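You operate a simulated robot arm through the tools that you are given. There is no shell and no other tool. Be economical: measure what you need, move in short steps, check, and stop when the job is done.

The job below is to be done with a simulated two-armed robot. You get a single attempt, and the scene is never put back.

## Task
Fetch the order card from the top of the packing table and set it on the shelf under the packing table. Turn the target knob to 3 kg. Take the tall green net bag from the top of the upper pallet and put it on the top of the louvred cabinet. Push the tall cabinet door shut. Take the yellow net roll from the second shelf from the bottom of the blue rack and put it on the top of the grey drawer chest. Do these in any order. Set down upright: tall green net bag, yellow net roll.

It is judged by the outcome, as a careful person would: the job done as asked, and still so three seconds after it is handed in. It fails if anything else is knocked over, pushed out of place, dropped, spilled or broken.

## Robot
Two 7-joint arms with fingered hands on one trunk, on a base that drives. Base frame: it is fixed to the floor where the robot stands at the start and does not move with it; the origin is under the middle of the robot, x ahead of it, y to its left, z up; the surface under the hand at the start is at about z = 0.88. Units: m, degrees, N and s.
The left shoulder is at the start at [0.04, 0.146, 1.105], the right one opposite. With the tool pointing down near the work surface each hand reaches from about 0.3 to 0.72 m from the robot's upright axis, wherever it stands, measured 20 degrees to its own side. Places, roughly: order card [0.5, 0, 1]; shelf under the packing table [0.5, -0.4, 0.3]; tall cabinet door [-4.8, 4.1, 0.8]; tall green net bag [-4, 3.25, 0.5]; target knob [-2, 2.8, 1.2]; top of the grey drawer chest [-1.7, -0.7, 0.9]; top of the louvred cabinet [-5.3, 3.2, 0.7]; yellow net roll (10x10x16 cm) [0.6, 1.5, 0.7]. Payload 4 kg a hand.
The TCP of each hand is the grasp point between the finger pads, 0.026 m short of the fingertips. In the tool frame z runs along the fingers and y along their closing line. Largest opening 0.148 m; the body of the gripper starts 0.073 m behind the TCP. The gripper is a hand of 3 fingers: y runs from the thumb to the fingers, the wrist lies at [0, 0, -0.224] in the tool frame, and closing takes about 1.5 s.
Orientation is told as [roll, pitch, yaw] about the base's x, y, z axes, in that order, counted from this pose: with the fingers straight down and closing along the base's y, the tool's x points along the base's -x, its y along +y and its z along -z.

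## Interface
- The arms move only by the tool apply_moves. It takes "left_deltas", "right_deltas" or both (then of equal length, played together; a hand with none holds still); each is a list that holds one entry, the list of rows, each a list of 6 numbers: the shift along the base's x, y, z in m, then the turn, a rotation vector about the base's x, y, z in degrees. In form: [[[x, y, z, ax, ay, az], ...]]. A call has 1 to 10 rows; each row shifts and turns the commanded pose from where the row before left it. "left_jaw" and "right_jaw" are, for a hand that has rows, the finger opening in m, from 0 to 0.148, set as the call begins (left out, the last holds). Each row takes 0.2 s and may step no farther than 0.05 m and 8.6 degrees from the row before; otherwise, or with a gripper value out of range, the whole call is refused. A pose out of reach is approached as far as the arm can. The call stops where the force on the tool passes 40 N (or 10 N more than at its start, if that is more) or the arm is blocked; 0.2 s more then pass. The fingers move at their own pace (about 0.108 m/s each) and stop on an object; they squeeze with about 30 N. The grip force told is the motor's: it shows also when the fingers shut on nothing. Time passes only in rows, and 0.2 s behind the last, so rows that do not move let the fingers close. It gives the time, the measured TCP pose, the force on the tool (base axes), the opening and the grip force at its end, in the units of the frame above (readings bear some noise), with the torque about the TCP (base axes, N m) and any sound that the robot's microphone picked up, and new pictures: "views" is both (left out), scene, wrist or none (wrist: the cameras of the hands that moved).
- Cameras (640 x 400 px; columns grow to the right, rows downward): "scene" is now at [0.0986, -0.0308, 1.3202]; the picture's right is [-0.38, -0.92, 0.00], its down [-0.62, 0.26, -0.75] and it looks along [0.69, -0.29, -0.67] (base axes); focal length 214 px, centre (320, 200). "left" rides on the left gripper at [-0.068, -0.039, -0.09] in its tool frame; the picture's right is [0.50, -0.87, 0.00], its down [0.66, 0.38, -0.65] and it looks along [0.57, 0.33, 0.76] (tool axes); focal length 222 px, centre (320, 200). "right" rides on the right gripper at [0.068, -0.039, -0.09] in its tool frame; the picture's right is [0.50, 0.87, 0.00], its down [-0.66, 0.38, -0.65] and it looks along [-0.57, 0.33, 0.76] (tool axes); focal length 222 px, centre (320, 200). There is no depth. A picture from a camera that has moved, and an enlarged one, comes with that camera's place and axes in the base frame and with its lens.
- lift_body(by): slides the trunk up (or, below 0, down) by that many m; the arms and the scene camera ride with it, the base frame stays. It gives what a move gives, with no picture.
- base_move(legs): drives the robot by 1 to 6 legs, each [ahead, left, turn to the left] in m, m and degrees, along the robot's own axes; the way and the turn of a leg run together, so that a leg with both is an arc; at most 1.5 m and 180 degrees a leg. The arms and the cameras ride along, it lands a little off, and it stops where it bumps. It gives what a move gives, and a new picture of the scene camera.
- finger_targets(finger1, finger2, thumb_bend, hand): sets how far each is bent, from 0 (flat) to 1 (curled in); at 0.3 the hand is open as for a grip, at 0.7 the pads meet at the TCP. One left out holds its place. A second passes; each finger stops where it meets its share of the squeeze, and holds until it gets a number again. A gripper value or a shape takes the hand back. It gives what a move gives, with no picture; readings hold the bend of each and the force on the fingers (four entries, about 0 where the hand has none), thumb and palm.
- hand_shape(shape, hand): the hand has 3 fingers and takes this shape, open, in about a second: jaw (thumb against the fingers, like two jaws); tri (thumb and two fingers); tip (a fingertip pinch); poke (one finger out to press); point (the index stretched); flat (the hand flat); cup (the hand cupped); fist (a fist). The gripper value then closes the fingers along that shape, each until it touches; the sizes above hold for jaw. It gives what a move gives, with no picture.
- aim_head(pan, tilt): turns the head with the scene camera to pan (to the left, within 86 degrees either way) and tilt (down, from -29 to 69), counted from straight ahead of the robot. It gives what a move gives, and a new picture of the scene camera.
- enlarge(camera, box): a new picture of the part [left, top, right, bottom] of that camera's present view, enlarged. No time passes.
- hand_in(): hands the job in; it is judged then, once.

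Work in short steps. Places have to be worked out from the pictures, the camera data and where the tool is seen: move nearer, look again, correct. Check each grasp and each placing, and mend what went wrong. You have 165 turns and 260 pictures in all, those below and enlarged ones among them. Open the grippers and draw the arms clear of the work before you hand the job in, unless the task says otherwise; then end with one line.

The tools are called after "Request:" as name(argument=value, ...) on one line, values as JSON. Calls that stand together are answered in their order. apply_moves: Moves the arms, as the interface text tells. Its arguments: {"type":"object","properties":{"left_deltas":{"type":"array"},"left_jaw":{"type":"number"},"right_deltas":{"type":"array"},"right_jaw":{"type":"number"},"views":{"type":"string","enum":["both","scene","wrist","none"]}},"required":[]} The other tools are called the same way: lift_body (by) slides the trunk up or down; hand_shape (shape, hand) gives the hand a shape; finger_targets (finger1, finger2, thumb_bend, hand) moves the fingers one by one; base_move (legs) drives the base; aim_head (pan, tilt) turns the head that bears the scene camera; enlarge (camera, box) takes an enlarged picture of a part of a camera's view; hand_in () hands the job in.

At the start:

```text
time_s: 0.0
left_eef_pos: [0.3807, 0.0372, 1.1736]
left_ee_rot: [0.1, 0.0, 0.0]
left_wrist_force: [-0.1, -0.5, 0.0]
left_torque: [0.01, 0.02, -0.03]
left_gripper_width: 0.1477
left_grasp_force: 0.1
left_shape: jaw
left_bend: [0.3, 0.3, 0.3]
left_finger forces: [0.0, 0.0, 0.1, 0.1, 0.0, 0.0]
right_eef_pos: [0.3818, -0.309, 1.153]
right_ee_rot: [0.0, 0.0, 0.0]
right_wrist_force: [-0.8, -0.4, 0.1]
right_torque: [0.04, 0.04, 0.0]
right_gripper_width: 0.1478
right_grasp_force: 0.1
right_shape: jaw
right_bend: [0.3, 0.3, 0.3]
right_finger forces: [0.0, 0.1, 0.1, 0.0, 0.0, 0.1]
trunk travel left (down, up): [-0.275, 0.231]
robot x, y, heading: [0.0015, -0.0019, 0.1]
head pan, tilt: [-22.6, 41.8]
```

scene: 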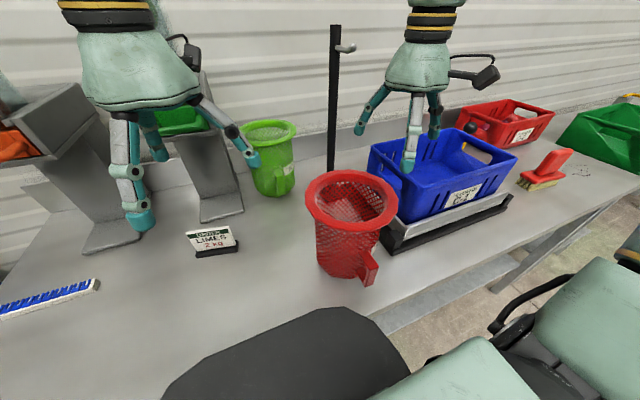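
right: 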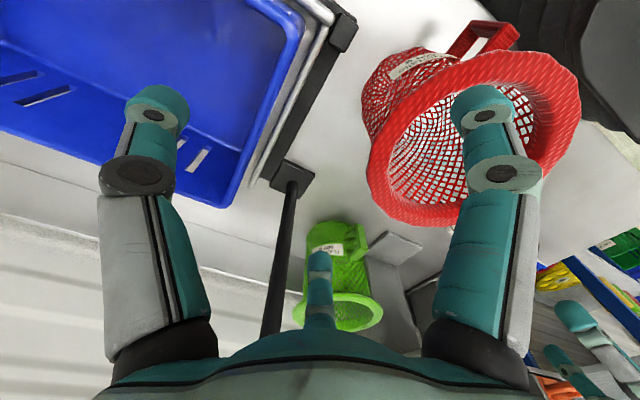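
left: 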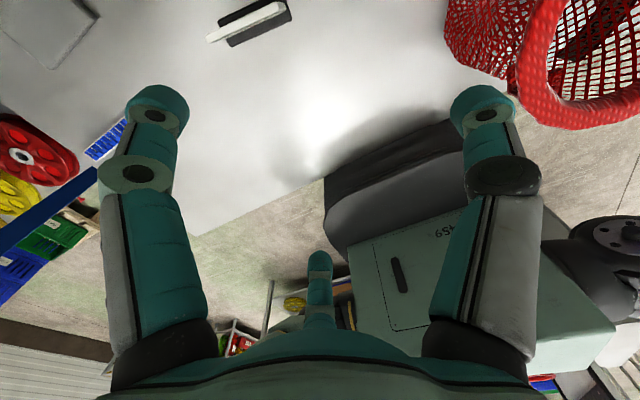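

I'll start by looking closely at the order card, which appears at about [0.49, 0.08, 0.90].

Request:
enlarge(camera="scene", box=[150, 200, 290, 290])

Request:
aim_head(pan=0, tilt=60)

```text
4.44 times, centred on (220, 245) of scene
camera zoom: at [0.0986, -0.0308, 1.3202], right [-0.38, -0.92, 0.0], down [-0.62, 0.26, -0.75], along [0.69, -0.29, -0.67], focal length 953 px, centre (764, 0)
```

zoom: 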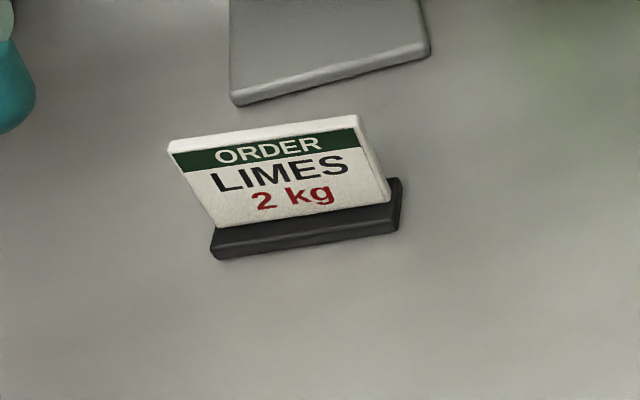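

```text
time_s: 0.9
left_eef_pos: [0.3807, 0.0371, 1.1736]
left_ee_rot: [0.0, 0.0, 0.0]
left_wrist_force: [-0.6, 0.3, -0.1]
left_torque: [0.04, -0.04, 0.01]
left_gripper_width: 0.1481
left_grasp_force: 0.1
left_shape: jaw
left_bend: [0.3, 0.3, 0.3]
left_finger forces: [0.0, 0.0, 0.0, 0.0, 0.0, 0.0]
right_eef_pos: [0.3821, -0.308, 1.1526]
right_ee_rot: [0.0, 0.0, 0.0]
right_wrist_force: [-0.5, 2.1, 0.2]
right_torque: [-0.03, -0.02, 0.01]
right_gripper_width: 0.1483
right_grasp_force: 0.2
right_shape: jaw
right_bend: [0.3, 0.3, 0.3]
right_finger forces: [0.1, 0.0, 0.0, 0.0, 0.0, 0.0]
trunk travel left (down, up): [-0.275, 0.231]
robot x, y, heading: [0.0007, 0.0017, -0.2]
head pan, tilt: [0.0, 60.0]
camera scene: at [0.088, 0.0013, 1.2961], right [0.0, -1.0, 0.0], down [-0.87, 0.0, -0.5], along [0.5, 0.0, -0.87], focal length 214 px, centre (320, 200)
```

scene: 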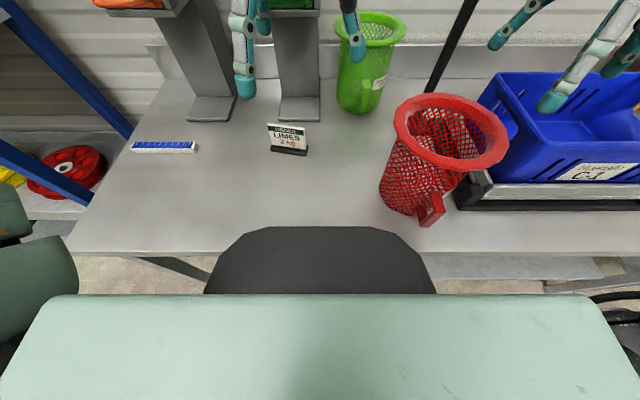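

Card is near [0.477, 0.08], rotated about -11°, top at z≈0.95. I turn the left hand so it closes along the card's normal, moving partly over it, then look.

Request:
apply_moves(left_deltas=[[[0, 0.004, 0, 0, 0, 7.85], [0, 0.004, 0, 0, 0, 7.85], [0, 0.004, 0, 0, 0, 7.85], [0, 0.004, 0, 0, 0, 7.85], [0, 0.004, 0, 0, 0, 7.85], [0, 0.004, 0, 0, 0, 7.85], [0.01, 0.004, 0, 0, 0, 7.85], [0.01, 0.005, 0, 0, 0, 7.85], [0.01, 0.005, 0, 0, 0, 7.85], [0.01, 0.005, 0, 0, 0, 7.85]]], views="both")

Request:
aim_head(pan=10, tilt=25)

```text
time_s: 3.1
left_eef_pos: [0.4191, 0.082, 1.1745]
left_ee_rot: [0.1, 0.0, 78.8]
left_wrist_force: [0.0, -0.3, -1.6]
left_torque: [-0.02, -0.03, 0.01]
left_gripper_width: 0.1478
left_grasp_force: 0.1
left_shape: jaw
left_bend: [0.3, 0.3, 0.3]
left_finger forces: [0.1, 0.1, 0.0, 0.1, 0.1, 0.0]
right_eef_pos: [0.3807, -0.3081, 1.1526]
right_ee_rot: [0.1, 0.0, -0.1]
right_wrist_force: [0.0, 0.4, -0.3]
right_torque: [0.01, -0.03, -0.03]
right_gripper_width: 0.1481
right_grasp_force: 0.0
right_shape: jaw
right_bend: [0.3, 0.3, 0.3]
right_finger forces: [0.1, 0.0, 0.1, 0.1, 0.0, 0.0]
trunk travel left (down, up): [-0.275, 0.231]
robot x, y, heading: [0.0008, -0.0018, -0.2]
head pan, tilt: [0.0, 60.0]
camera scene: at [0.0883, 0.0015, 1.296], right [0.0, -1.0, 0.0], down [-0.87, 0.0, -0.5], along [0.5, 0.0, -0.87], focal length 214 px, centre (320, 200)
camera left: at [0.4718, 0.1391, 1.2624], right [0.75, -0.66, 0.0], down [-0.5, -0.57, 0.65], along [-0.43, -0.49, -0.76], focal length 222 px, centre (320, 200)
```

scene: 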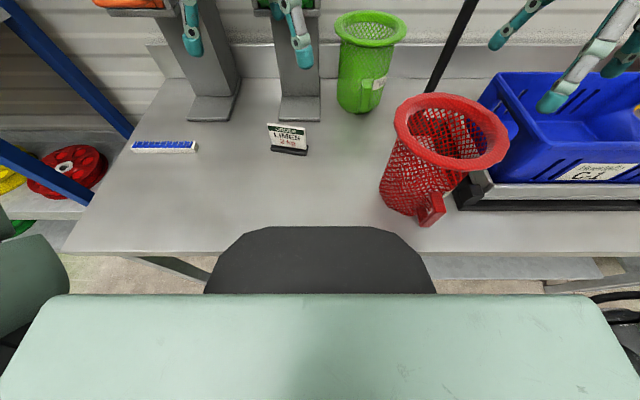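
left: 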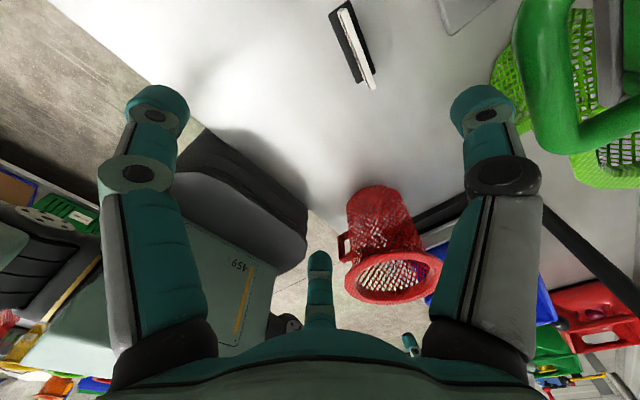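

```text
time_s: 4.1
left_eef_pos: [0.4186, 0.0811, 1.1744]
left_ee_rot: [0.0, 0.0, 78.6]
left_wrist_force: [0.2, 0.1, -0.6]
left_torque: [0.0, -0.01, -0.01]
left_gripper_width: 0.1478
left_grasp_force: 0.1
left_shape: jaw
left_bend: [0.3, 0.3, 0.3]
left_finger forces: [0.1, 0.0, 0.1, 0.1, 0.1, 0.1]
right_eef_pos: [0.3819, -0.3079, 1.1524]
right_ee_rot: [0.1, 0.0, 0.0]
right_wrist_force: [0.4, 0.2, 0.3]
right_torque: [0.03, 0.03, -0.01]
right_gripper_width: 0.1479
right_grasp_force: 0.1
right_shape: jaw
right_bend: [0.3, 0.3, 0.3]
right_finger forces: [0.0, 0.0, 0.0, 0.0, 0.0, 0.0]
trunk travel left (down, up): [-0.275, 0.231]
robot x, y, heading: [0.0019, -0.0005, 0.1]
head pan, tilt: [10.0, 25.0]
camera scene: at [0.1121, 0.0174, 1.346], right [0.17, -0.98, 0.0], down [-0.42, -0.07, -0.91], along [0.89, 0.16, -0.42], focal length 214 px, centre (320, 200)
```

scene: 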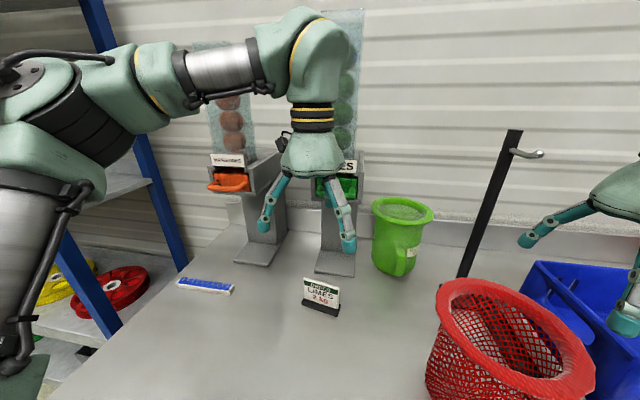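

Wrist view agrees: card at ≈[0.482, 0.085]. Descend to z≈1.0 with a reduced opening and look.

Request:
apply_moves(left_deltas=[[[0.02, 0.001, -0.03, 0, 0, 0], [0.02, 0.001, -0.04, 0, 0, 0], [0.02, 0.001, -0.04, 0, 0, 0], [0, 0, -0.04, 0, 0, 0], [0, 0, -0.025, 0, 0, 0]]], left_jaw=0.09)

```text
time_s: 5.3
left_eef_pos: [0.4801, 0.0841, 0.9993]
left_ee_rot: [0.0, 0.0, 78.5]
left_wrist_force: [-0.1, 0.0, 0.4]
left_torque: [0.02, -0.03, 0.01]
left_gripper_width: 0.0905
left_grasp_force: 0.0
left_shape: jaw
left_bend: [0.32, 0.32, 0.7]
left_finger forces: [0.0, 0.1, 0.0, 0.0, 0.0, 0.1]
right_eef_pos: [0.3811, -0.3091, 1.1535]
right_ee_rot: [0.2, 0.0, 0.0]
right_wrist_force: [-0.8, -0.1, -1.3]
right_torque: [-0.02, -0.01, -0.03]
right_gripper_width: 0.1479
right_grasp_force: 0.1
right_shape: jaw
right_bend: [0.3, 0.3, 0.3]
right_finger forces: [0.0, 0.0, 0.0, 0.0, 0.1, 0.0]
trunk travel left (down, up): [-0.275, 0.231]
robot x, y, heading: [0.0023, 0.0043, 0.1]
head pan, tilt: [10.0, 25.0]
camera scene: at [0.1121, 0.0175, 1.3461], right [0.17, -0.98, 0.0], down [-0.42, -0.07, -0.91], along [0.89, 0.16, -0.42], focal length 214 px, centre (320, 200)
camera left: at [0.5318, 0.1422, 1.0874], right [0.75, -0.66, 0.0], down [-0.5, -0.57, 0.65], along [-0.43, -0.49, -0.76], focal length 222 px, centre (320, 200)
```

scene: 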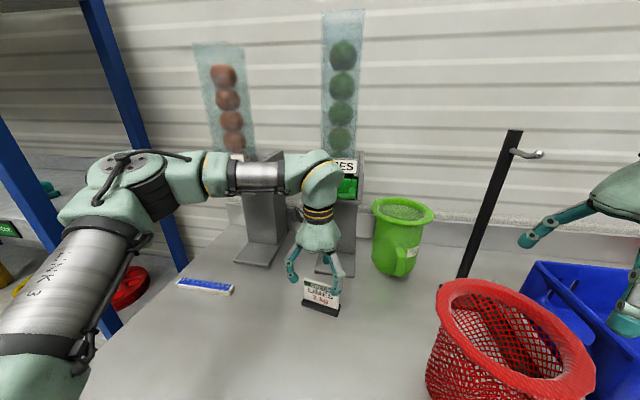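
left: 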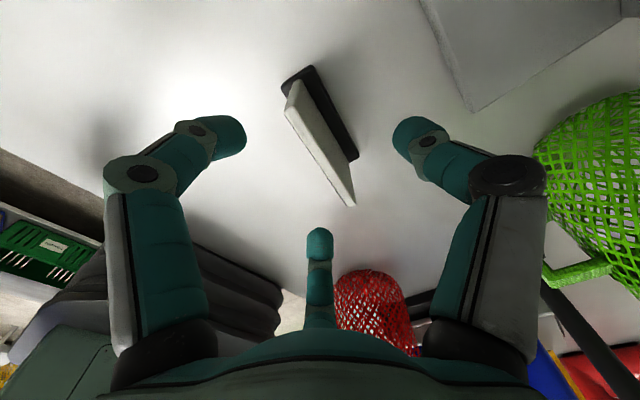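

Card lies centred between the digits; I nudge, descend to z≈0.925 and close.

Request:
apply_moves(left_deltas=[[[0.003, -0.002, -0.035, 0, 0, -2], [0, 0, -0.035, 0, 0, 0], [0, 0, -0.004, 0, 0, 0]]], views="wrist")

Request:
apply_moves(left_deltas=[[[0, 0, 0, 0, 0, 0], [0, 0, 0, 0, 0, 0], [0, 0, 0, 0, 0, 0], [0, 0, 0, 0, 0, 0], [0, 0, 0, 0, 0, 0], [0, 0, 0, 0, 0, 0]]], left_jaw=0, views="wrist")

```text
time_s: 6.1
left_eef_pos: [0.473, 0.082, 0.9278]
left_ee_rot: [-0.2, -0.2, 76.3]
left_wrist_force: [-0.8, 0.6, 0.2]
left_torque: [0.02, 0.02, -0.01]
left_gripper_width: 0.0903
left_grasp_force: 0.1
left_shape: jaw
left_bend: [0.32, 0.32, 0.7]
left_finger forces: [0.0, 0.0, 0.1, 0.0, 0.1, 0.1]
right_eef_pos: [0.3701, -0.3069, 1.1567]
right_ee_rot: [0.0, -0.6, 0.1]
right_wrist_force: [-0.3, -0.2, 0.0]
right_torque: [0.02, 0.0, 0.0]
right_gripper_width: 0.1477
right_grasp_force: 0.1
right_shape: jaw
right_bend: [0.3, 0.3, 0.3]
right_finger forces: [0.0, 0.0, 0.0, 0.1, 0.0, 0.0]
trunk travel left (down, up): [-0.275, 0.231]
robot x, y, heading: [-0.0006, -0.0013, -0.1]
head pan, tilt: [10.0, 25.0]
camera left: at [0.5263, 0.1369, 1.0165], right [0.72, -0.69, 0.0], down [-0.53, -0.55, 0.65], along [-0.45, -0.47, -0.76], focal length 222 px, centre (320, 200)
```

left: 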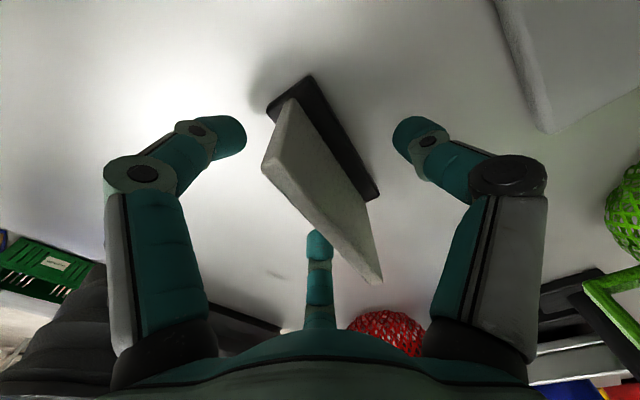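

```text
time_s: 7.5
left_eef_pos: [0.4721, 0.082, 0.9273]
left_ee_rot: [-0.1, -0.2, 76.0]
left_wrist_force: [-0.6, -0.1, -0.2]
left_torque: [0.0, -0.01, -0.01]
left_gripper_width: 0.0081
left_grasp_force: 29.5
left_shape: jaw
left_bend: [0.73, 0.72, 0.7]
left_finger forces: [0.1, 0.0, 0.0, 0.0, 27.8, 0.0]
right_eef_pos: [0.3721, -0.3058, 1.1566]
right_ee_rot: [0.0, -0.6, 0.0]
right_wrist_force: [-0.3, 0.0, 0.0]
right_torque: [-0.02, -0.02, -0.02]
right_gripper_width: 0.1478
right_grasp_force: 0.1
right_shape: jaw
right_bend: [0.3, 0.3, 0.3]
right_finger forces: [0.0, 0.1, 0.0, 0.1, 0.0, 0.1]
trunk travel left (down, up): [-0.275, 0.231]
robot x, y, heading: [-0.0001, 0.0007, 0.0]
head pan, tilt: [10.0, 25.0]
camera left: at [0.5267, 0.1365, 1.0165], right [0.72, -0.69, 0.0], down [-0.53, -0.55, 0.65], along [-0.45, -0.47, -0.76], focal length 222 px, centre (320, 200)
```

left: 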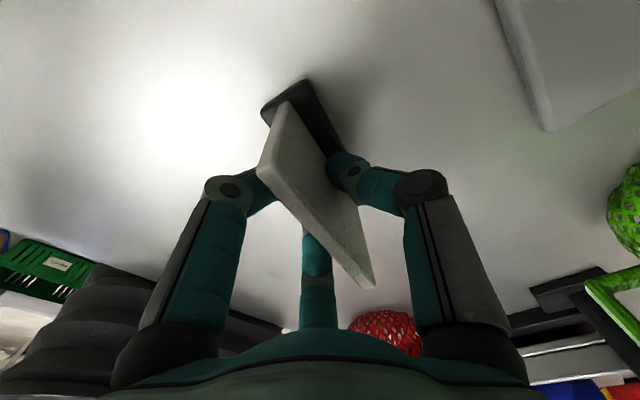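

Card gripped (8 mm, 29 N). Lift both hands clear, then back away from the table.

Request:
apply_moves(left_deltas=[[[0, 0, 0.03, 0, 0, 0], [0, 0, 0.04, 0, 0, 0], [0, 0, 0.04, 0, 0, 0], [-0.02, 0, 0.04, 0, 0, 0]]], right_deltas=[[[0, 0, 0.04, 0, 0, 0], [0, 0, 0.04, 0, 0, 0], [0, 0, 0.03, 0, 0, 0], [0, 0, 0.02, 0, 0, 0]]], views="wrist")

Request:
aim_head(pan=-80, tilt=30)

Request:
aim_head(pan=80, tilt=30)

```text
time_s: 8.2
left_eef_pos: [0.4815, 0.0805, 1.014]
left_ee_rot: [0.4, -0.1, 76.3]
left_wrist_force: [-0.2, -0.6, -1.0]
left_torque: [0.03, -0.02, 0.01]
left_gripper_width: 0.008
left_grasp_force: 30.1
left_shape: jaw
left_bend: [0.73, 0.72, 0.7]
left_finger forces: [0.1, 0.0, 0.0, 0.1, 28.3, 0.1]
right_eef_pos: [0.3807, -0.3109, 1.2496]
right_ee_rot: [0.1, 0.0, -0.1]
right_wrist_force: [-0.7, 0.2, 0.1]
right_torque: [-0.03, 0.01, 0.03]
right_gripper_width: 0.1479
right_grasp_force: 0.2
right_shape: jaw
right_bend: [0.3, 0.3, 0.3]
right_finger forces: [0.0, 0.0, 0.1, 0.0, 0.0, 0.0]
trunk travel left (down, up): [-0.275, 0.231]
robot x, y, heading: [0.002, -0.0003, 0.1]
head pan, tilt: [10.0, 25.0]
stopped in row 3 (left hand): the force on the tool passed its limit at 47 N (the readings are from after the stop); the commanded pose is now the measured one
camera right: at [0.3125, -0.348, 1.3394], right [-0.5, 0.87, 0.0], down [0.66, 0.38, 0.65], along [0.57, 0.33, -0.76], focal length 222 px, centre (320, 200)
camera left: at [0.5362, 0.1361, 1.1026], right [0.72, -0.69, -0.01], down [-0.52, -0.55, 0.66], along [-0.46, -0.47, -0.75], focal length 222 px, centre (320, 200)
```

right: 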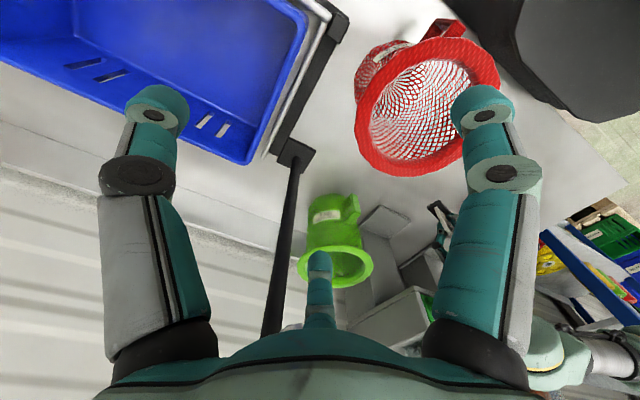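
left: 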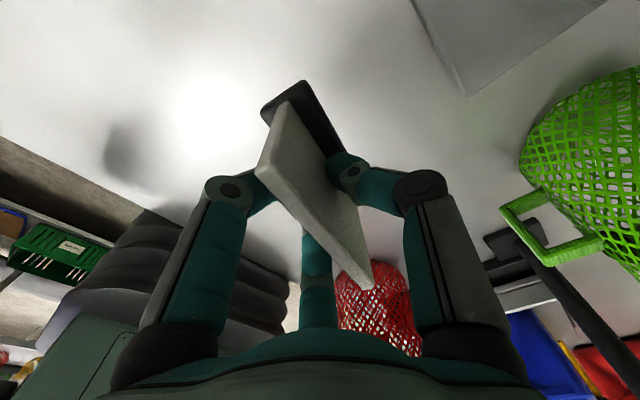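

```text
time_s: 9.9
left_eef_pos: [0.4837, 0.0789, 1.0144]
left_ee_rot: [0.5, 0.1, 76.3]
left_wrist_force: [0.1, -0.9, -0.9]
left_torque: [-0.06, -0.01, 0.0]
left_gripper_width: 0.0081
left_grasp_force: 29.6
left_shape: jaw
left_bend: [0.73, 0.72, 0.7]
left_finger forces: [0.0, 0.0, 0.0, 0.0, 28.3, 0.0]
right_eef_pos: [0.3829, -0.3092, 1.2474]
right_ee_rot: [0.0, 0.2, -0.1]
right_wrist_force: [-0.7, 0.1, 0.0]
right_torque: [-0.02, 0.04, 0.03]
right_gripper_width: 0.1477
right_grasp_force: 0.0
right_shape: jaw
right_bend: [0.3, 0.3, 0.3]
right_finger forces: [0.1, 0.0, 0.0, 0.0, 0.0, 0.0]
trunk travel left (down, up): [-0.275, 0.231]
robot x, y, heading: [0.0009, 0.0017, 0.1]
head pan, tilt: [-80.0, 30.0]
camera scene: at [0.0388, -0.0878, 1.3382], right [-0.98, -0.17, 0.0], down [-0.09, 0.49, -0.87], along [0.15, -0.85, -0.5], focal length 214 px, centre (320, 200)
```

scene: 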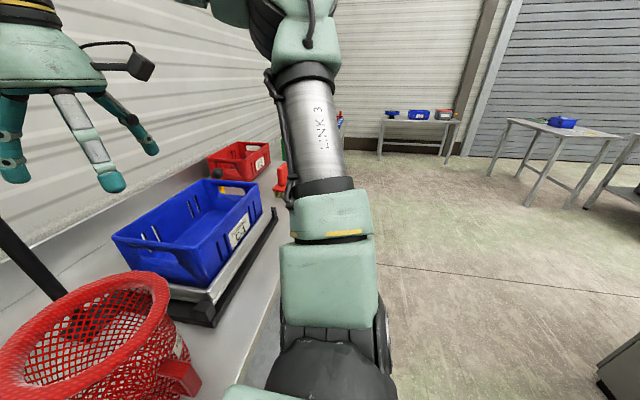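

```text
time_s: 12.3
left_eef_pos: [0.4844, 0.0797, 1.0145]
left_ee_rot: [0.5, 0.0, 76.3]
left_wrist_force: [-0.4, -0.5, -1.6]
left_torque: [-0.03, 0.02, 0.01]
left_gripper_width: 0.0077
left_grasp_force: 29.9
left_shape: jaw
left_bend: [0.73, 0.72, 0.7]
left_finger forces: [0.1, 0.1, 0.1, 0.0, 28.2, 0.0]
right_eef_pos: [0.3832, -0.3092, 1.2479]
right_ee_rot: [0.0, 0.1, -0.1]
right_wrist_force: [0.0, 0.3, -1.2]
right_torque: [0.01, 0.0, 0.0]
right_gripper_width: 0.1479
right_grasp_force: 0.0
right_shape: jaw
right_bend: [0.3, 0.3, 0.3]
right_finger forces: [0.0, 0.1, 0.0, 0.0, 0.1, 0.0]
trunk travel left (down, up): [-0.275, 0.231]
robot x, y, heading: [0.0045, 0.0036, -0.1]
head pan, tilt: [80.0, 30.0]
camera scene: at [0.039, 0.0903, 1.3382], right [0.98, -0.17, 0.0], down [-0.09, -0.49, -0.87], along [0.15, 0.85, -0.5], focal length 214 px, centre (320, 200)
```

scene: 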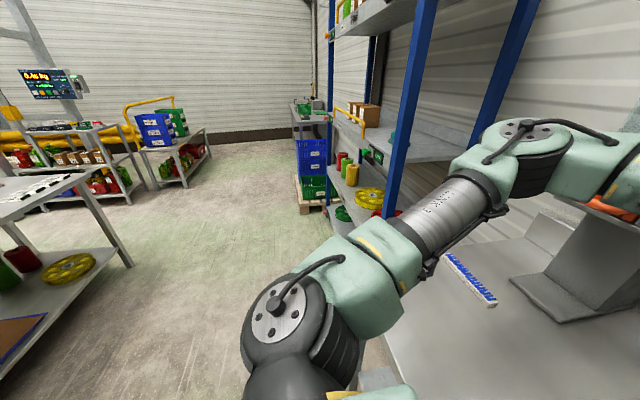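

The lift hit something (probably the chute front above the hand). Look ahead, and move the hand back in -x before raising it.

Request:
apply_moves(left_deltas=[[[-0.02, 0, 0, 0, 0, 0], [-0.03, 0, 0, 0, 0, 0], [-0.03, 0, 0, 0, 0, 0], [-0.03, 0, 0, 0, 0, 0]]], views="none")

Request:
aim_head(pan=10, tilt=25)

```text
time_s: 13.3
left_eef_pos: [0.3735, 0.0784, 1.0186]
left_ee_rot: [0.4, 0.0, 76.4]
left_wrist_force: [0.4, -0.2, -0.6]
left_torque: [0.01, -0.04, 0.0]
left_gripper_width: 0.008
left_grasp_force: 29.6
left_shape: jaw
left_bend: [0.73, 0.72, 0.7]
left_finger forces: [0.0, 0.0, 0.0, 0.1, 28.3, 0.0]
right_eef_pos: [0.3821, -0.3083, 1.2485]
right_ee_rot: [0.0, 0.1, -0.1]
right_wrist_force: [-0.7, 0.2, -1.1]
right_torque: [-0.03, 0.01, -0.03]
right_gripper_width: 0.1479
right_grasp_force: 0.0
right_shape: jaw
right_bend: [0.3, 0.3, 0.3]
right_finger forces: [0.0, 0.0, 0.1, 0.1, 0.0, 0.0]
trunk travel left (down, up): [-0.275, 0.231]
robot x, y, heading: [-0.0005, -0.0028, -0.0]
head pan, tilt: [80.0, 30.0]
```

```text
time_s: 14.7
left_eef_pos: [0.373, 0.0786, 1.017]
left_ee_rot: [0.5, 0.0, 76.3]
left_wrist_force: [0.2, 0.4, -1.0]
left_torque: [0.01, -0.01, -0.01]
left_gripper_width: 0.0077
left_grasp_force: 30.0
left_shape: jaw
left_bend: [0.73, 0.72, 0.7]
left_finger forces: [0.1, 0.1, 0.0, 0.0, 28.3, 0.0]
right_eef_pos: [0.3825, -0.3104, 1.2484]
right_ee_rot: [0.0, 0.1, -0.1]
right_wrist_force: [0.5, 0.3, 0.4]
right_torque: [0.01, 0.0, 0.02]
right_gripper_width: 0.1479
right_grasp_force: 0.0
right_shape: jaw
right_bend: [0.3, 0.3, 0.3]
right_finger forces: [0.0, 0.0, 0.0, 0.0, 0.1, 0.0]
trunk travel left (down, up): [-0.275, 0.231]
robot x, y, heading: [0.0009, 0.0016, -0.1]
head pan, tilt: [10.0, 25.0]
camera scene: at [0.1139, 0.0172, 1.3461], right [0.17, -0.98, 0.0], down [-0.42, -0.07, -0.91], along [0.89, 0.16, -0.42], focal length 214 px, centre (320, 200)
```

scene: 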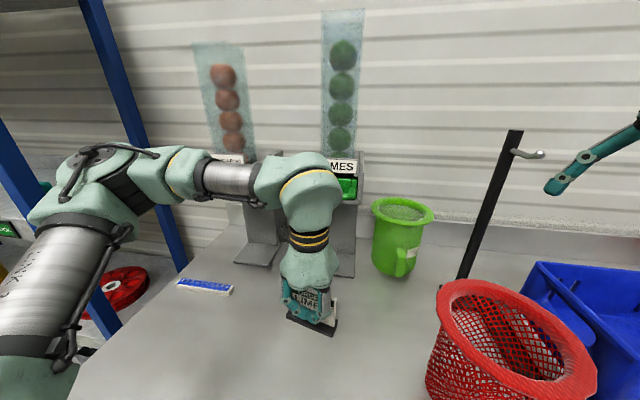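

Nothing was displaced. Raise the card a little and back away 0.7 m to view the shelf.

Request:
apply_moves(left_deltas=[[[-0.02, 0, 0.04, 0, 0, 0], [-0.02, 0, 0.04, 0, 0, 0], [0, 0, 0.04, 0, 0, 0]]], views="none")

Request:
base_move(legs=[[-0.7, 0, 0]])

Request:
aim_head(pan=-20, tilt=40)

```text
time_s: 15.5
left_eef_pos: [0.3317, 0.0796, 1.1376]
left_ee_rot: [0.5, 0.0, 76.3]
left_wrist_force: [0.6, -0.4, -1.5]
left_torque: [0.0, 0.05, -0.03]
left_gripper_width: 0.0077
left_grasp_force: 30.0
left_shape: jaw
left_bend: [0.73, 0.72, 0.7]
left_finger forces: [0.0, 0.1, 0.0, 0.1, 28.0, 0.1]
right_eef_pos: [0.3828, -0.3099, 1.2483]
right_ee_rot: [0.1, 0.1, -0.1]
right_wrist_force: [0.4, 0.3, -0.4]
right_torque: [0.02, -0.01, 0.02]
right_gripper_width: 0.1477
right_grasp_force: 0.0
right_shape: jaw
right_bend: [0.3, 0.3, 0.3]
right_finger forces: [0.1, 0.0, 0.0, 0.0, 0.0, 0.0]
trunk travel left (down, up): [-0.275, 0.231]
robot x, y, heading: [0.0012, -0.0028, -0.1]
head pan, tilt: [10.0, 25.0]
```

```text
time_s: 19.5
left_eef_pos: [-0.3847, 0.0804, 1.1363]
left_ee_rot: [0.5, -0.1, 75.6]
left_wrist_force: [0.5, 0.4, -0.9]
left_torque: [0.0, -0.01, 0.0]
left_gripper_width: 0.0078
left_grasp_force: 30.0
left_shape: jaw
left_bend: [0.73, 0.72, 0.7]
left_finger forces: [0.0, 0.0, 0.0, 0.1, 28.0, 0.0]
right_eef_pos: [-0.3395, -0.3088, 1.2475]
right_ee_rot: [-0.1, 0.1, -0.8]
right_wrist_force: [-0.4, 0.8, -0.1]
right_torque: [0.04, 0.0, 0.02]
right_gripper_width: 0.148
right_grasp_force: 0.0
right_shape: jaw
right_bend: [0.3, 0.3, 0.3]
right_finger forces: [0.0, 0.1, 0.1, 0.1, 0.0, 0.1]
trunk travel left (down, up): [-0.275, 0.231]
robot x, y, heading: [-0.7137, 0.0071, -0.8]
head pan, tilt: [10.0, 25.0]
camera scene: at [-0.6038, 0.021, 1.3461], right [0.16, -0.99, 0.0], down [-0.42, -0.07, -0.91], along [0.89, 0.14, -0.42], focal length 214 px, centre (320, 200)
```

scene: 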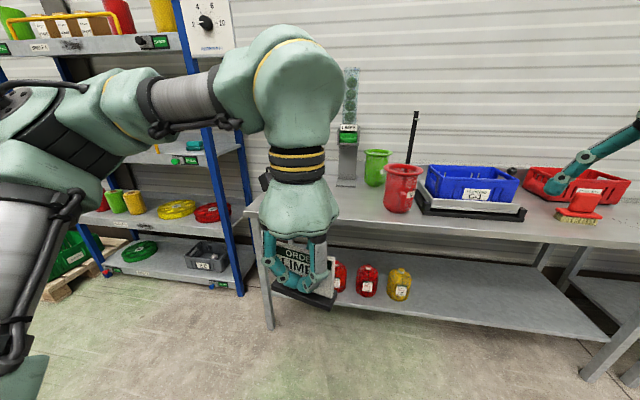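

```text
time_s: 20.4
left_eef_pos: [-0.384, 0.0807, 1.1359]
left_ee_rot: [0.6, 0.0, 75.7]
left_wrist_force: [-0.5, -0.2, -1.0]
left_torque: [0.0, 0.01, 0.0]
left_gripper_width: 0.0078
left_grasp_force: 29.9
left_shape: jaw
left_bend: [0.73, 0.72, 0.7]
left_finger forces: [0.0, 0.0, 0.1, 0.0, 27.9, 0.0]
right_eef_pos: [-0.3395, -0.3093, 1.2482]
right_ee_rot: [0.0, 0.0, -0.8]
right_wrist_force: [0.4, -0.4, -0.2]
right_torque: [-0.02, -0.02, -0.01]
right_gripper_width: 0.148
right_grasp_force: 0.0
right_shape: jaw
right_bend: [0.3, 0.3, 0.3]
right_finger forces: [0.1, 0.0, 0.1, 0.1, 0.1, 0.0]
trunk travel left (down, up): [-0.275, 0.231]
robot x, y, heading: [-0.7182, 0.0044, -0.7]
head pan, tilt: [-20.0, 40.0]
camera scene: at [-0.6153, -0.0239, 1.3228], right [-0.35, -0.94, 0.0], down [-0.6, 0.23, -0.77], along [0.72, -0.27, -0.64], focal length 214 px, centre (320, 200)
```

scene: 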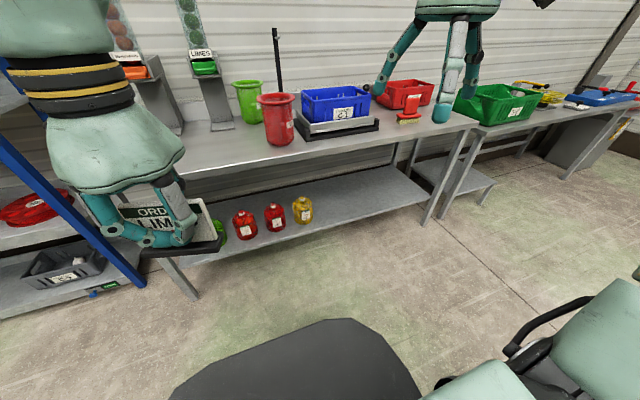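

The shelf (z≈0.3, front edge x≈0.25) is free around y −0.5…−0.9. I drive sideways to put the left hand in front of that spot.

Request:
base_move(legs=[[0, -0.78, 0.7], [0.25, 0, 0]])

Request:
lift_body(by=-0.27)

```text
time_s: 26.1
left_eef_pos: [-0.1361, -0.6906, 1.1387]
left_ee_rot: [0.4, -0.1, 77.2]
left_wrist_force: [0.8, -0.7, -0.9]
left_torque: [0.01, 0.0, 0.0]
left_gripper_width: 0.008
left_grasp_force: 29.9
left_shape: jaw
left_bend: [0.73, 0.72, 0.7]
left_finger forces: [0.1, 0.1, 0.0, 0.0, 28.0, 0.1]
right_eef_pos: [-0.0787, -1.0779, 1.2483]
right_ee_rot: [0.0, 0.2, 1.0]
right_wrist_force: [0.1, 0.0, -0.2]
right_torque: [-0.01, -0.06, 0.0]
right_gripper_width: 0.1478
right_grasp_force: 0.1
right_shape: jaw
right_bend: [0.3, 0.3, 0.3]
right_finger forces: [0.1, 0.1, 0.0, 0.0, 0.0, 0.0]
trunk travel left (down, up): [-0.275, 0.231]
robot x, y, heading: [-0.4675, -0.7801, 1.0]
head pan, tilt: [-20.0, 40.0]
camera scene: at [-0.3631, -0.8016, 1.3229], right [-0.33, -0.94, 0.0], down [-0.61, 0.21, -0.77], along [0.72, -0.25, -0.64], focal length 214 px, centre (320, 200)
```

scene: 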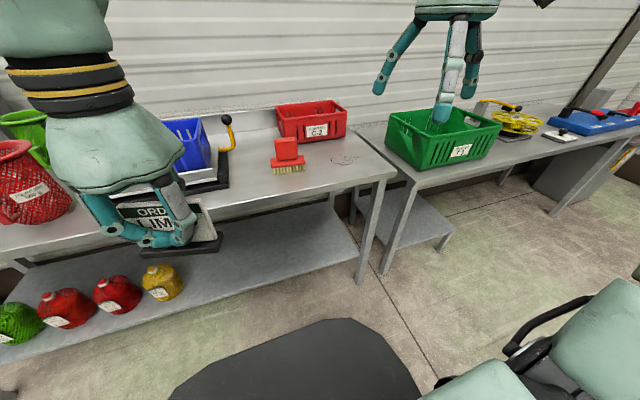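

```text
time_s: 28.8
left_eef_pos: [-0.1349, -0.6908, 0.8682]
left_ee_rot: [0.4, 0.0, 77.2]
left_wrist_force: [1.4, 0.2, -1.6]
left_torque: [-0.04, 0.0, 0.0]
left_gripper_width: 0.0076
left_grasp_force: 30.0
left_shape: jaw
left_bend: [0.73, 0.72, 0.7]
left_finger forces: [0.0, 0.0, 0.1, 0.1, 28.1, 0.1]
right_eef_pos: [-0.077, -1.0781, 0.9793]
right_ee_rot: [0.0, 0.1, 0.9]
right_wrist_force: [-0.4, 0.6, 0.6]
right_torque: [0.01, 0.01, 0.01]
right_gripper_width: 0.1477
right_grasp_force: 0.0
right_shape: jaw
right_bend: [0.3, 0.3, 0.3]
right_finger forces: [0.0, 0.0, 0.1, 0.0, 0.1, 0.1]
trunk travel left (down, up): [-0.005, 0.501]
robot x, y, heading: [-0.4634, -0.7738, 1.0]
head pan, tilt: [-20.0, 40.0]
```

Now lower the left hand in front of the table while reaching out, and raise the right hand for clearance.

Request:
apply_moves(left_deltas=[[[0, 0, -0.045, 0, 0, 0], [0, 0, -0.045, 0, 0, 0], [0.01, 0, -0.045, 0, 0, 0], [0.01, 0, -0.045, 0, 0, 0], [0.015, 0, -0.045, 0, 0, 0], [0.015, 0, -0.045, 0, 0, 0], [0.015, 0, -0.045, 0, 0, 0], [0.015, 0, -0.045, 0, 0, 0], [0.02, 0, -0.045, 0, 0, 0], [0.02, 0, -0.035, 0, 0, 0]]], right_deltas=[[[0, 0, 0.03, 0, 0, 0], [0, 0, 0.03, 0, 0, 0], [0, 0, 0.03, 0, 0, 0], [0, 0, 0.03, 0, 0, 0], [0, 0, 0.03, 0, 0, 0], [0, 0, 0.02, 0, 0, 0], [0, 0, 0, 0, 0, 0], [0, 0, 0, 0, 0, 0], [0, 0, 0, 0, 0, 0], [0, 0, 0, 0, 0, 0]]], views="none")

Request:
aim_head(pan=5, tilt=40)

```text
time_s: 31.0
left_eef_pos: [-0.0162, -0.6885, 0.4247]
left_ee_rot: [0.5, 0.0, 77.1]
left_wrist_force: [-0.3, 0.2, -1.1]
left_torque: [-0.03, 0.03, 0.0]
left_gripper_width: 0.0078
left_grasp_force: 29.7
left_shape: jaw
left_bend: [0.73, 0.72, 0.7]
left_finger forces: [0.0, 0.1, 0.1, 0.0, 27.3, 0.0]
right_eef_pos: [-0.0997, -1.0835, 1.065]
right_ee_rot: [0.1, 0.0, 0.8]
right_wrist_force: [0.4, -0.3, -0.3]
right_torque: [0.03, -0.02, -0.02]
right_gripper_width: 0.1481
right_grasp_force: 0.0
right_shape: jaw
right_bend: [0.3, 0.3, 0.3]
right_finger forces: [0.0, 0.1, 0.0, 0.0, 0.1, 0.1]
right hand out of reach, approached as far as the arm can: row 3, 4, 5, 6
trunk travel left (down, up): [-0.005, 0.501]
robot x, y, heading: [-0.4625, -0.7791, 0.8]
head pan, tilt: [-20.0, 40.0]
```

```text
time_s: 31.9
left_eef_pos: [-0.0151, -0.6884, 0.4272]
left_ee_rot: [0.5, -0.1, 77.2]
left_wrist_force: [0.4, 0.7, 0.0]
left_torque: [0.01, 0.01, 0.01]
left_gripper_width: 0.0077
left_grasp_force: 30.2
left_shape: jaw
left_bend: [0.73, 0.72, 0.7]
left_finger forces: [0.1, 0.1, 0.1, 0.1, 27.3, 0.0]
right_eef_pos: [-0.1017, -1.0848, 1.0649]
right_ee_rot: [0.1, 0.0, 0.9]
right_wrist_force: [-0.7, -0.3, 0.3]
right_torque: [0.0, 0.0, 0.02]
right_gripper_width: 0.1478
right_grasp_force: 0.2
right_shape: jaw
right_bend: [0.3, 0.3, 0.3]
right_finger forces: [0.0, 0.1, 0.0, 0.0, 0.0, 0.1]
trunk travel left (down, up): [-0.005, 0.501]
robot x, y, heading: [-0.4666, -0.774, 1.0]
head pan, tilt: [5.0, 40.0]
camera scene: at [-0.3581, -0.7651, 1.0535], right [0.1, -0.99, 0.0], down [-0.64, -0.07, -0.77], along [0.76, 0.08, -0.64], focal length 214 px, centre (320, 200)
```

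scene: 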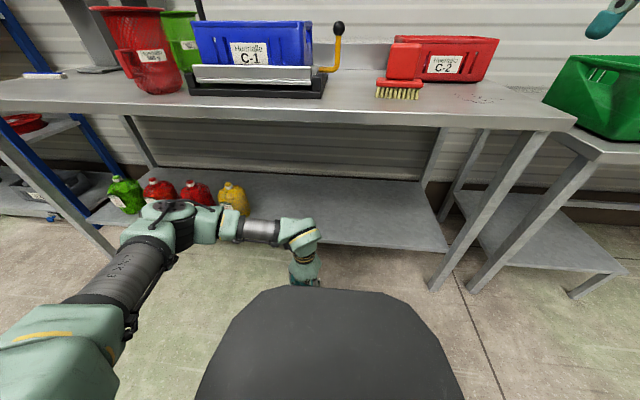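

The elbow sits well forward; I'd rather extend the arm more so only the forearm goes under the top. Extend the hand 0.2 m and look.

Request:
apply_moves(left_deltas=[[[0.03, 0.01, -0.005, 0, 0, 0], [0.03, 0.01, -0.005, 0, 0, 0], [0.03, 0.01, -0.005, 0, 0, 0], [0.03, 0.01, -0.005, 0, 0, 0], [0.03, 0.01, -0.005, 0, 0, 0], [0.03, 0.01, -0.005, 0, 0, 0]]], views="scene")

```text
time_s: 33.3
left_eef_pos: [0.1645, -0.6293, 0.3969]
left_ee_rot: [0.5, 0.1, 77.1]
left_wrist_force: [-0.5, 0.4, -1.2]
left_torque: [-0.01, 0.02, 0.05]
left_gripper_width: 0.0076
left_grasp_force: 30.1
left_shape: jaw
left_bend: [0.73, 0.72, 0.7]
left_finger forces: [0.0, 0.0, 0.0, 0.1, 27.3, 0.1]
right_eef_pos: [-0.1002, -1.0854, 1.0642]
right_ee_rot: [0.2, -0.1, 0.9]
right_wrist_force: [-0.6, -0.6, -0.1]
right_torque: [-0.02, -0.02, 0.0]
right_gripper_width: 0.1479
right_grasp_force: 0.0
right_shape: jaw
right_bend: [0.3, 0.3, 0.3]
right_finger forces: [0.0, 0.0, 0.0, 0.0, 0.0, 0.0]
trunk travel left (down, up): [-0.005, 0.501]
robot x, y, heading: [-0.4625, -0.7743, 0.9]
head pan, tilt: [5.0, 40.0]
camera scene: at [-0.3578, -0.7656, 1.0534], right [0.1, -0.99, 0.0], down [-0.64, -0.07, -0.77], along [0.76, 0.08, -0.64], focal length 214 px, centre (320, 200)
```

scene: 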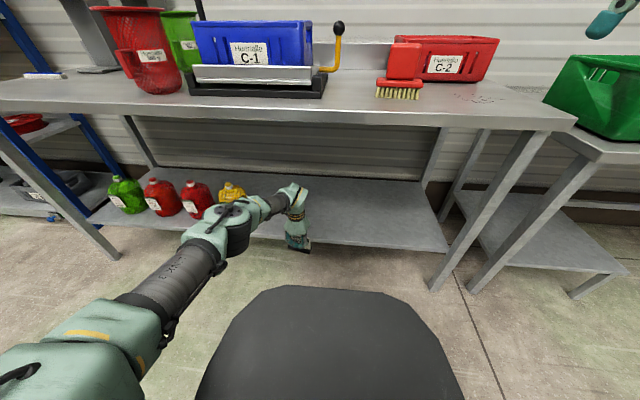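

Good posture. Raise the card slightly to be sure to clear the shelf lip, then drive forward 0.18 m.

Request:
apply_moves(left_deltas=[[[0, 0, 0.03, 0, 0, 0], [0, 0, 0.025, 0, 0, 0]]], views="none")

Request:
base_move(legs=[[0.18, 0, -0.9]])

```text
time_s: 33.9
left_eef_pos: [0.1663, -0.6265, 0.4518]
left_ee_rot: [0.5, -0.1, 77.2]
left_wrist_force: [0.4, 0.3, -1.3]
left_torque: [-0.01, 0.04, 0.0]
left_gripper_width: 0.0076
left_grasp_force: 29.8
left_shape: jaw
left_bend: [0.73, 0.72, 0.7]
left_finger forces: [0.0, 0.0, 0.0, 0.0, 27.1, 0.1]
right_eef_pos: [-0.1002, -1.0862, 1.0649]
right_ee_rot: [0.1, 0.0, 0.9]
right_wrist_force: [-0.5, 0.5, -0.2]
right_torque: [0.02, 0.01, 0.03]
right_gripper_width: 0.1479
right_grasp_force: 0.1
right_shape: jaw
right_bend: [0.3, 0.3, 0.3]
right_finger forces: [0.0, 0.1, 0.1, 0.0, 0.0, 0.0]
trunk travel left (down, up): [-0.005, 0.501]
robot x, y, heading: [-0.463, -0.7756, 1.1]
head pan, tilt: [5.0, 40.0]
```

```text
time_s: 35.4
left_eef_pos: [0.3457, -0.639, 0.4505]
left_ee_rot: [0.5, -0.1, 76.0]
left_wrist_force: [0.0, -0.5, -1.2]
left_torque: [-0.01, 0.0, 0.02]
left_gripper_width: 0.0078
left_grasp_force: 30.0
left_shape: jaw
left_bend: [0.73, 0.72, 0.7]
left_finger forces: [0.1, 0.0, 0.0, 0.0, 27.1, 0.0]
right_eef_pos: [0.0721, -1.0909, 1.0642]
right_ee_rot: [0.1, 0.1, -0.2]
right_wrist_force: [0.1, 0.3, -0.3]
right_torque: [0.0, 0.04, 0.02]
right_gripper_width: 0.148
right_grasp_force: 0.0
right_shape: jaw
right_bend: [0.3, 0.3, 0.3]
right_finger forces: [0.0, 0.1, 0.0, 0.0, 0.0, 0.0]
trunk travel left (down, up): [-0.005, 0.501]
robot x, y, heading: [-0.2843, -0.7767, -0.0]
head pan, tilt: [5.0, 40.0]
camera scene: at [-0.1798, -0.7661, 1.0533], right [0.08, -1.0, 0.0], down [-0.64, -0.05, -0.77], along [0.76, 0.06, -0.64], focal length 214 px, centre (320, 200)
```

scene: 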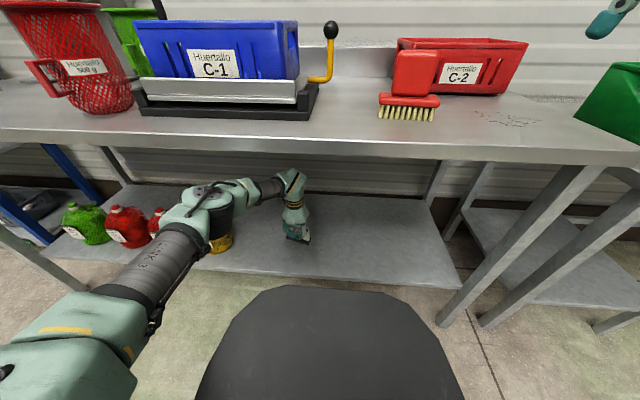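

Card is over the shelf. Lower slowly and look with the wrist camera.

Request:
apply_moves(left_deltas=[[[0, 0, -0.03, 0, 0, 0], [0, 0, -0.03, 0, 0, 0], [0, 0, -0.015, 0, 0, 0]]], views="both")

```text
time_s: 36.2
left_eef_pos: [0.3432, -0.6396, 0.3765]
left_ee_rot: [0.5, 0.0, 76.0]
left_wrist_force: [0.6, -0.6, -1.0]
left_torque: [-0.02, 0.0, -0.03]
left_gripper_width: 0.0078
left_grasp_force: 30.0
left_shape: jaw
left_bend: [0.73, 0.72, 0.7]
left_finger forces: [0.0, 0.0, 0.0, 0.1, 27.2, 0.0]
right_eef_pos: [0.0697, -1.0909, 1.0651]
right_ee_rot: [0.1, 0.1, -0.2]
right_wrist_force: [0.8, -0.5, -0.2]
right_torque: [-0.03, 0.02, -0.02]
right_gripper_width: 0.1476
right_grasp_force: 0.0
right_shape: jaw
right_bend: [0.3, 0.3, 0.3]
right_finger forces: [0.0, 0.0, 0.1, 0.0, 0.0, 0.0]
trunk travel left (down, up): [-0.005, 0.501]
robot x, y, heading: [-0.2835, -0.7777, -0.1]
head pan, tilt: [5.0, 40.0]
camera scene: at [-0.1807, -0.7662, 1.0534], right [0.08, -1.0, 0.0], down [-0.64, -0.05, -0.77], along [0.76, 0.06, -0.64], focal length 214 px, centre (320, 200)
camera left: at [0.3987, -0.5834, 0.464], right [0.72, -0.69, -0.01], down [-0.52, -0.55, 0.66], along [-0.46, -0.47, -0.75], focal length 222 px, centre (320, 200)
```

scene: 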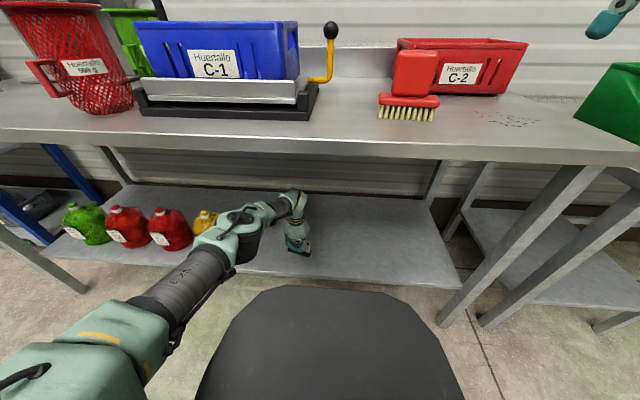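
left: 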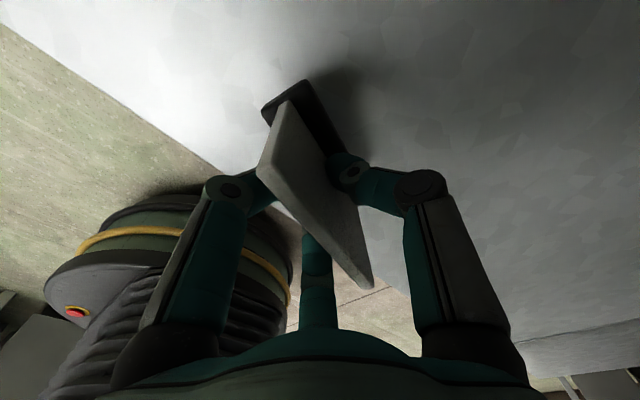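

Slightly deeper (+0.03), then lower in small steps until contact.

Request:
apply_moves(left_deltas=[[[0.03, 0, 0, 0, 0, 0], [0, 0, -0.008, 0, 0, 0], [0, 0, -0.008, 0, 0, 0], [0, 0, -0.004, 0, 0, 0], [0, 0, -0.004, 0, 0, 0], [0, 0, 0, 0, 0, 0]]], views="wrist")

```text
time_s: 37.6
left_eef_pos: [0.3385, -0.6395, 0.3538]
left_ee_rot: [0.5, -0.1, 76.1]
left_wrist_force: [0.5, -1.3, -0.4]
left_torque: [0.0, 0.0, 0.0]
left_gripper_width: 0.0078
left_grasp_force: 30.1
left_shape: jaw
left_bend: [0.73, 0.72, 0.7]
left_finger forces: [0.1, 0.1, 0.1, 0.0, 27.2, 0.1]
left hand out of reach, approached as far as the arm can: row 1, 2, 3, 5
right_eef_pos: [0.0718, -1.0906, 1.0644]
right_ee_rot: [0.2, 0.0, -0.2]
right_wrist_force: [0.5, -0.7, 0.2]
right_torque: [-0.01, 0.01, 0.0]
right_gripper_width: 0.148
right_grasp_force: 0.0
right_shape: jaw
right_bend: [0.3, 0.3, 0.3]
right_finger forces: [0.0, 0.1, 0.0, 0.1, 0.0, 0.0]
trunk travel left (down, up): [-0.005, 0.501]
robot x, y, heading: [-0.2865, -0.7722, -0.0]
head pan, tilt: [5.0, 40.0]
camera left: at [0.3934, -0.5832, 0.442], right [0.72, -0.69, -0.01], down [-0.52, -0.55, 0.66], along [-0.46, -0.47, -0.75], focal length 222 px, centre (320, 200)
```

left: 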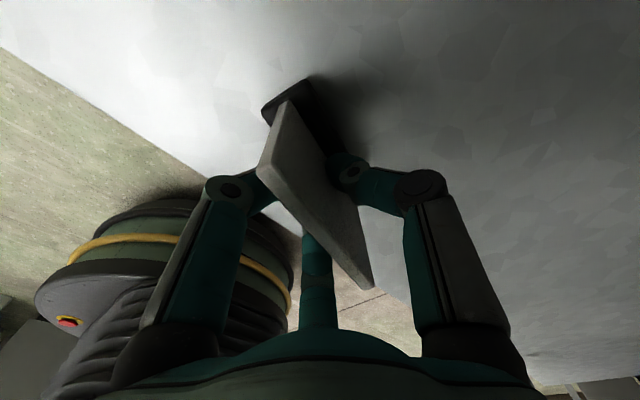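

Reach limit, but 8 cm inside the edge is enough. Continue lowering to contact.

Request:
apply_moves(left_deltas=[[[-0.035, 0, 0, 0, 0, 0], [0, 0, -0.004, 0, 0, 0], [0, 0, -0.003, 0, 0, 0], [0, 0, -0.003, 0, 0, 0], [0, 0, 0, 0, 0, 0]]], views="none")

```text
time_s: 38.8
left_eef_pos: [0.3048, -0.6367, 0.3483]
left_ee_rot: [0.1, -0.1, 76.3]
left_wrist_force: [-3.4, 3.4, 31.2]
left_torque: [0.07, 0.04, 0.02]
left_gripper_width: 0.0082
left_grasp_force: 30.0
left_shape: jaw
left_bend: [0.74, 0.73, 0.71]
left_finger forces: [0.1, 0.0, 0.0, 0.1, 32.4, 0.1]
right_eef_pos: [0.0677, -1.0905, 1.0653]
right_ee_rot: [0.2, -0.2, -0.2]
right_wrist_force: [0.6, 0.2, 0.0]
right_torque: [-0.02, -0.01, 0.02]
right_gripper_width: 0.1477
right_grasp_force: 0.0
right_shape: jaw
right_bend: [0.3, 0.3, 0.3]
right_finger forces: [0.0, 0.0, 0.1, 0.0, 0.1, 0.1]
trunk travel left (down, up): [-0.005, 0.501]
robot x, y, heading: [-0.2887, -0.7765, -0.1]
head pan, tilt: [5.0, 40.0]
```

Contact at z≈0.348 with the card 5 cm inside the edge. Relieve a touch, open, and look.

Request:
apply_moves(left_deltas=[[[0, 0, 0.003, 0, 0, 0], [0, 0, 0, 0, 0, 0], [0, 0, 0, 0, 0, 0], [0, 0, 0, 0, 0, 0], [0, 0, 0, 0, 0, 0], [0, 0, 0, 0, 0, 0]]], left_jaw=0.09, views="wrist")

```text
time_s: 40.2
left_eef_pos: [0.304, -0.6395, 0.348]
left_ee_rot: [0.5, 0.0, 76.1]
left_wrist_force: [0.1, 0.0, -0.6]
left_torque: [-0.01, 0.04, 0.02]
left_gripper_width: 0.0893
left_grasp_force: 0.0
left_shape: jaw
left_bend: [0.32, 0.32, 0.7]
left_finger forces: [0.0, 0.1, 0.0, 0.0, 0.1, 0.0]
right_eef_pos: [0.0715, -1.0913, 1.065]
right_ee_rot: [0.0, -0.1, -0.2]
right_wrist_force: [-0.6, 0.0, -0.6]
right_torque: [0.0, -0.01, 0.01]
right_gripper_width: 0.148
right_grasp_force: 0.0
right_shape: jaw
right_bend: [0.3, 0.3, 0.3]
right_finger forces: [0.0, 0.0, 0.1, 0.0, 0.0, 0.1]
trunk travel left (down, up): [-0.005, 0.501]
robot x, y, heading: [-0.2882, -0.7767, -0.1]
head pan, tilt: [5.0, 40.0]
camera left: at [0.3587, -0.5831, 0.4364], right [0.72, -0.69, -0.01], down [-0.52, -0.55, 0.66], along [-0.46, -0.47, -0.75], focal length 222 px, centre (320, 200)
```

left: 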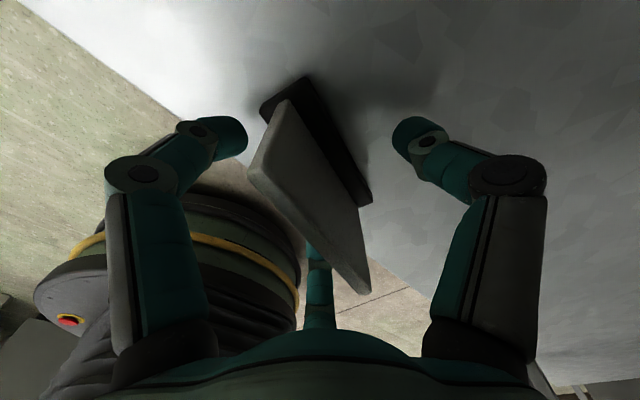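

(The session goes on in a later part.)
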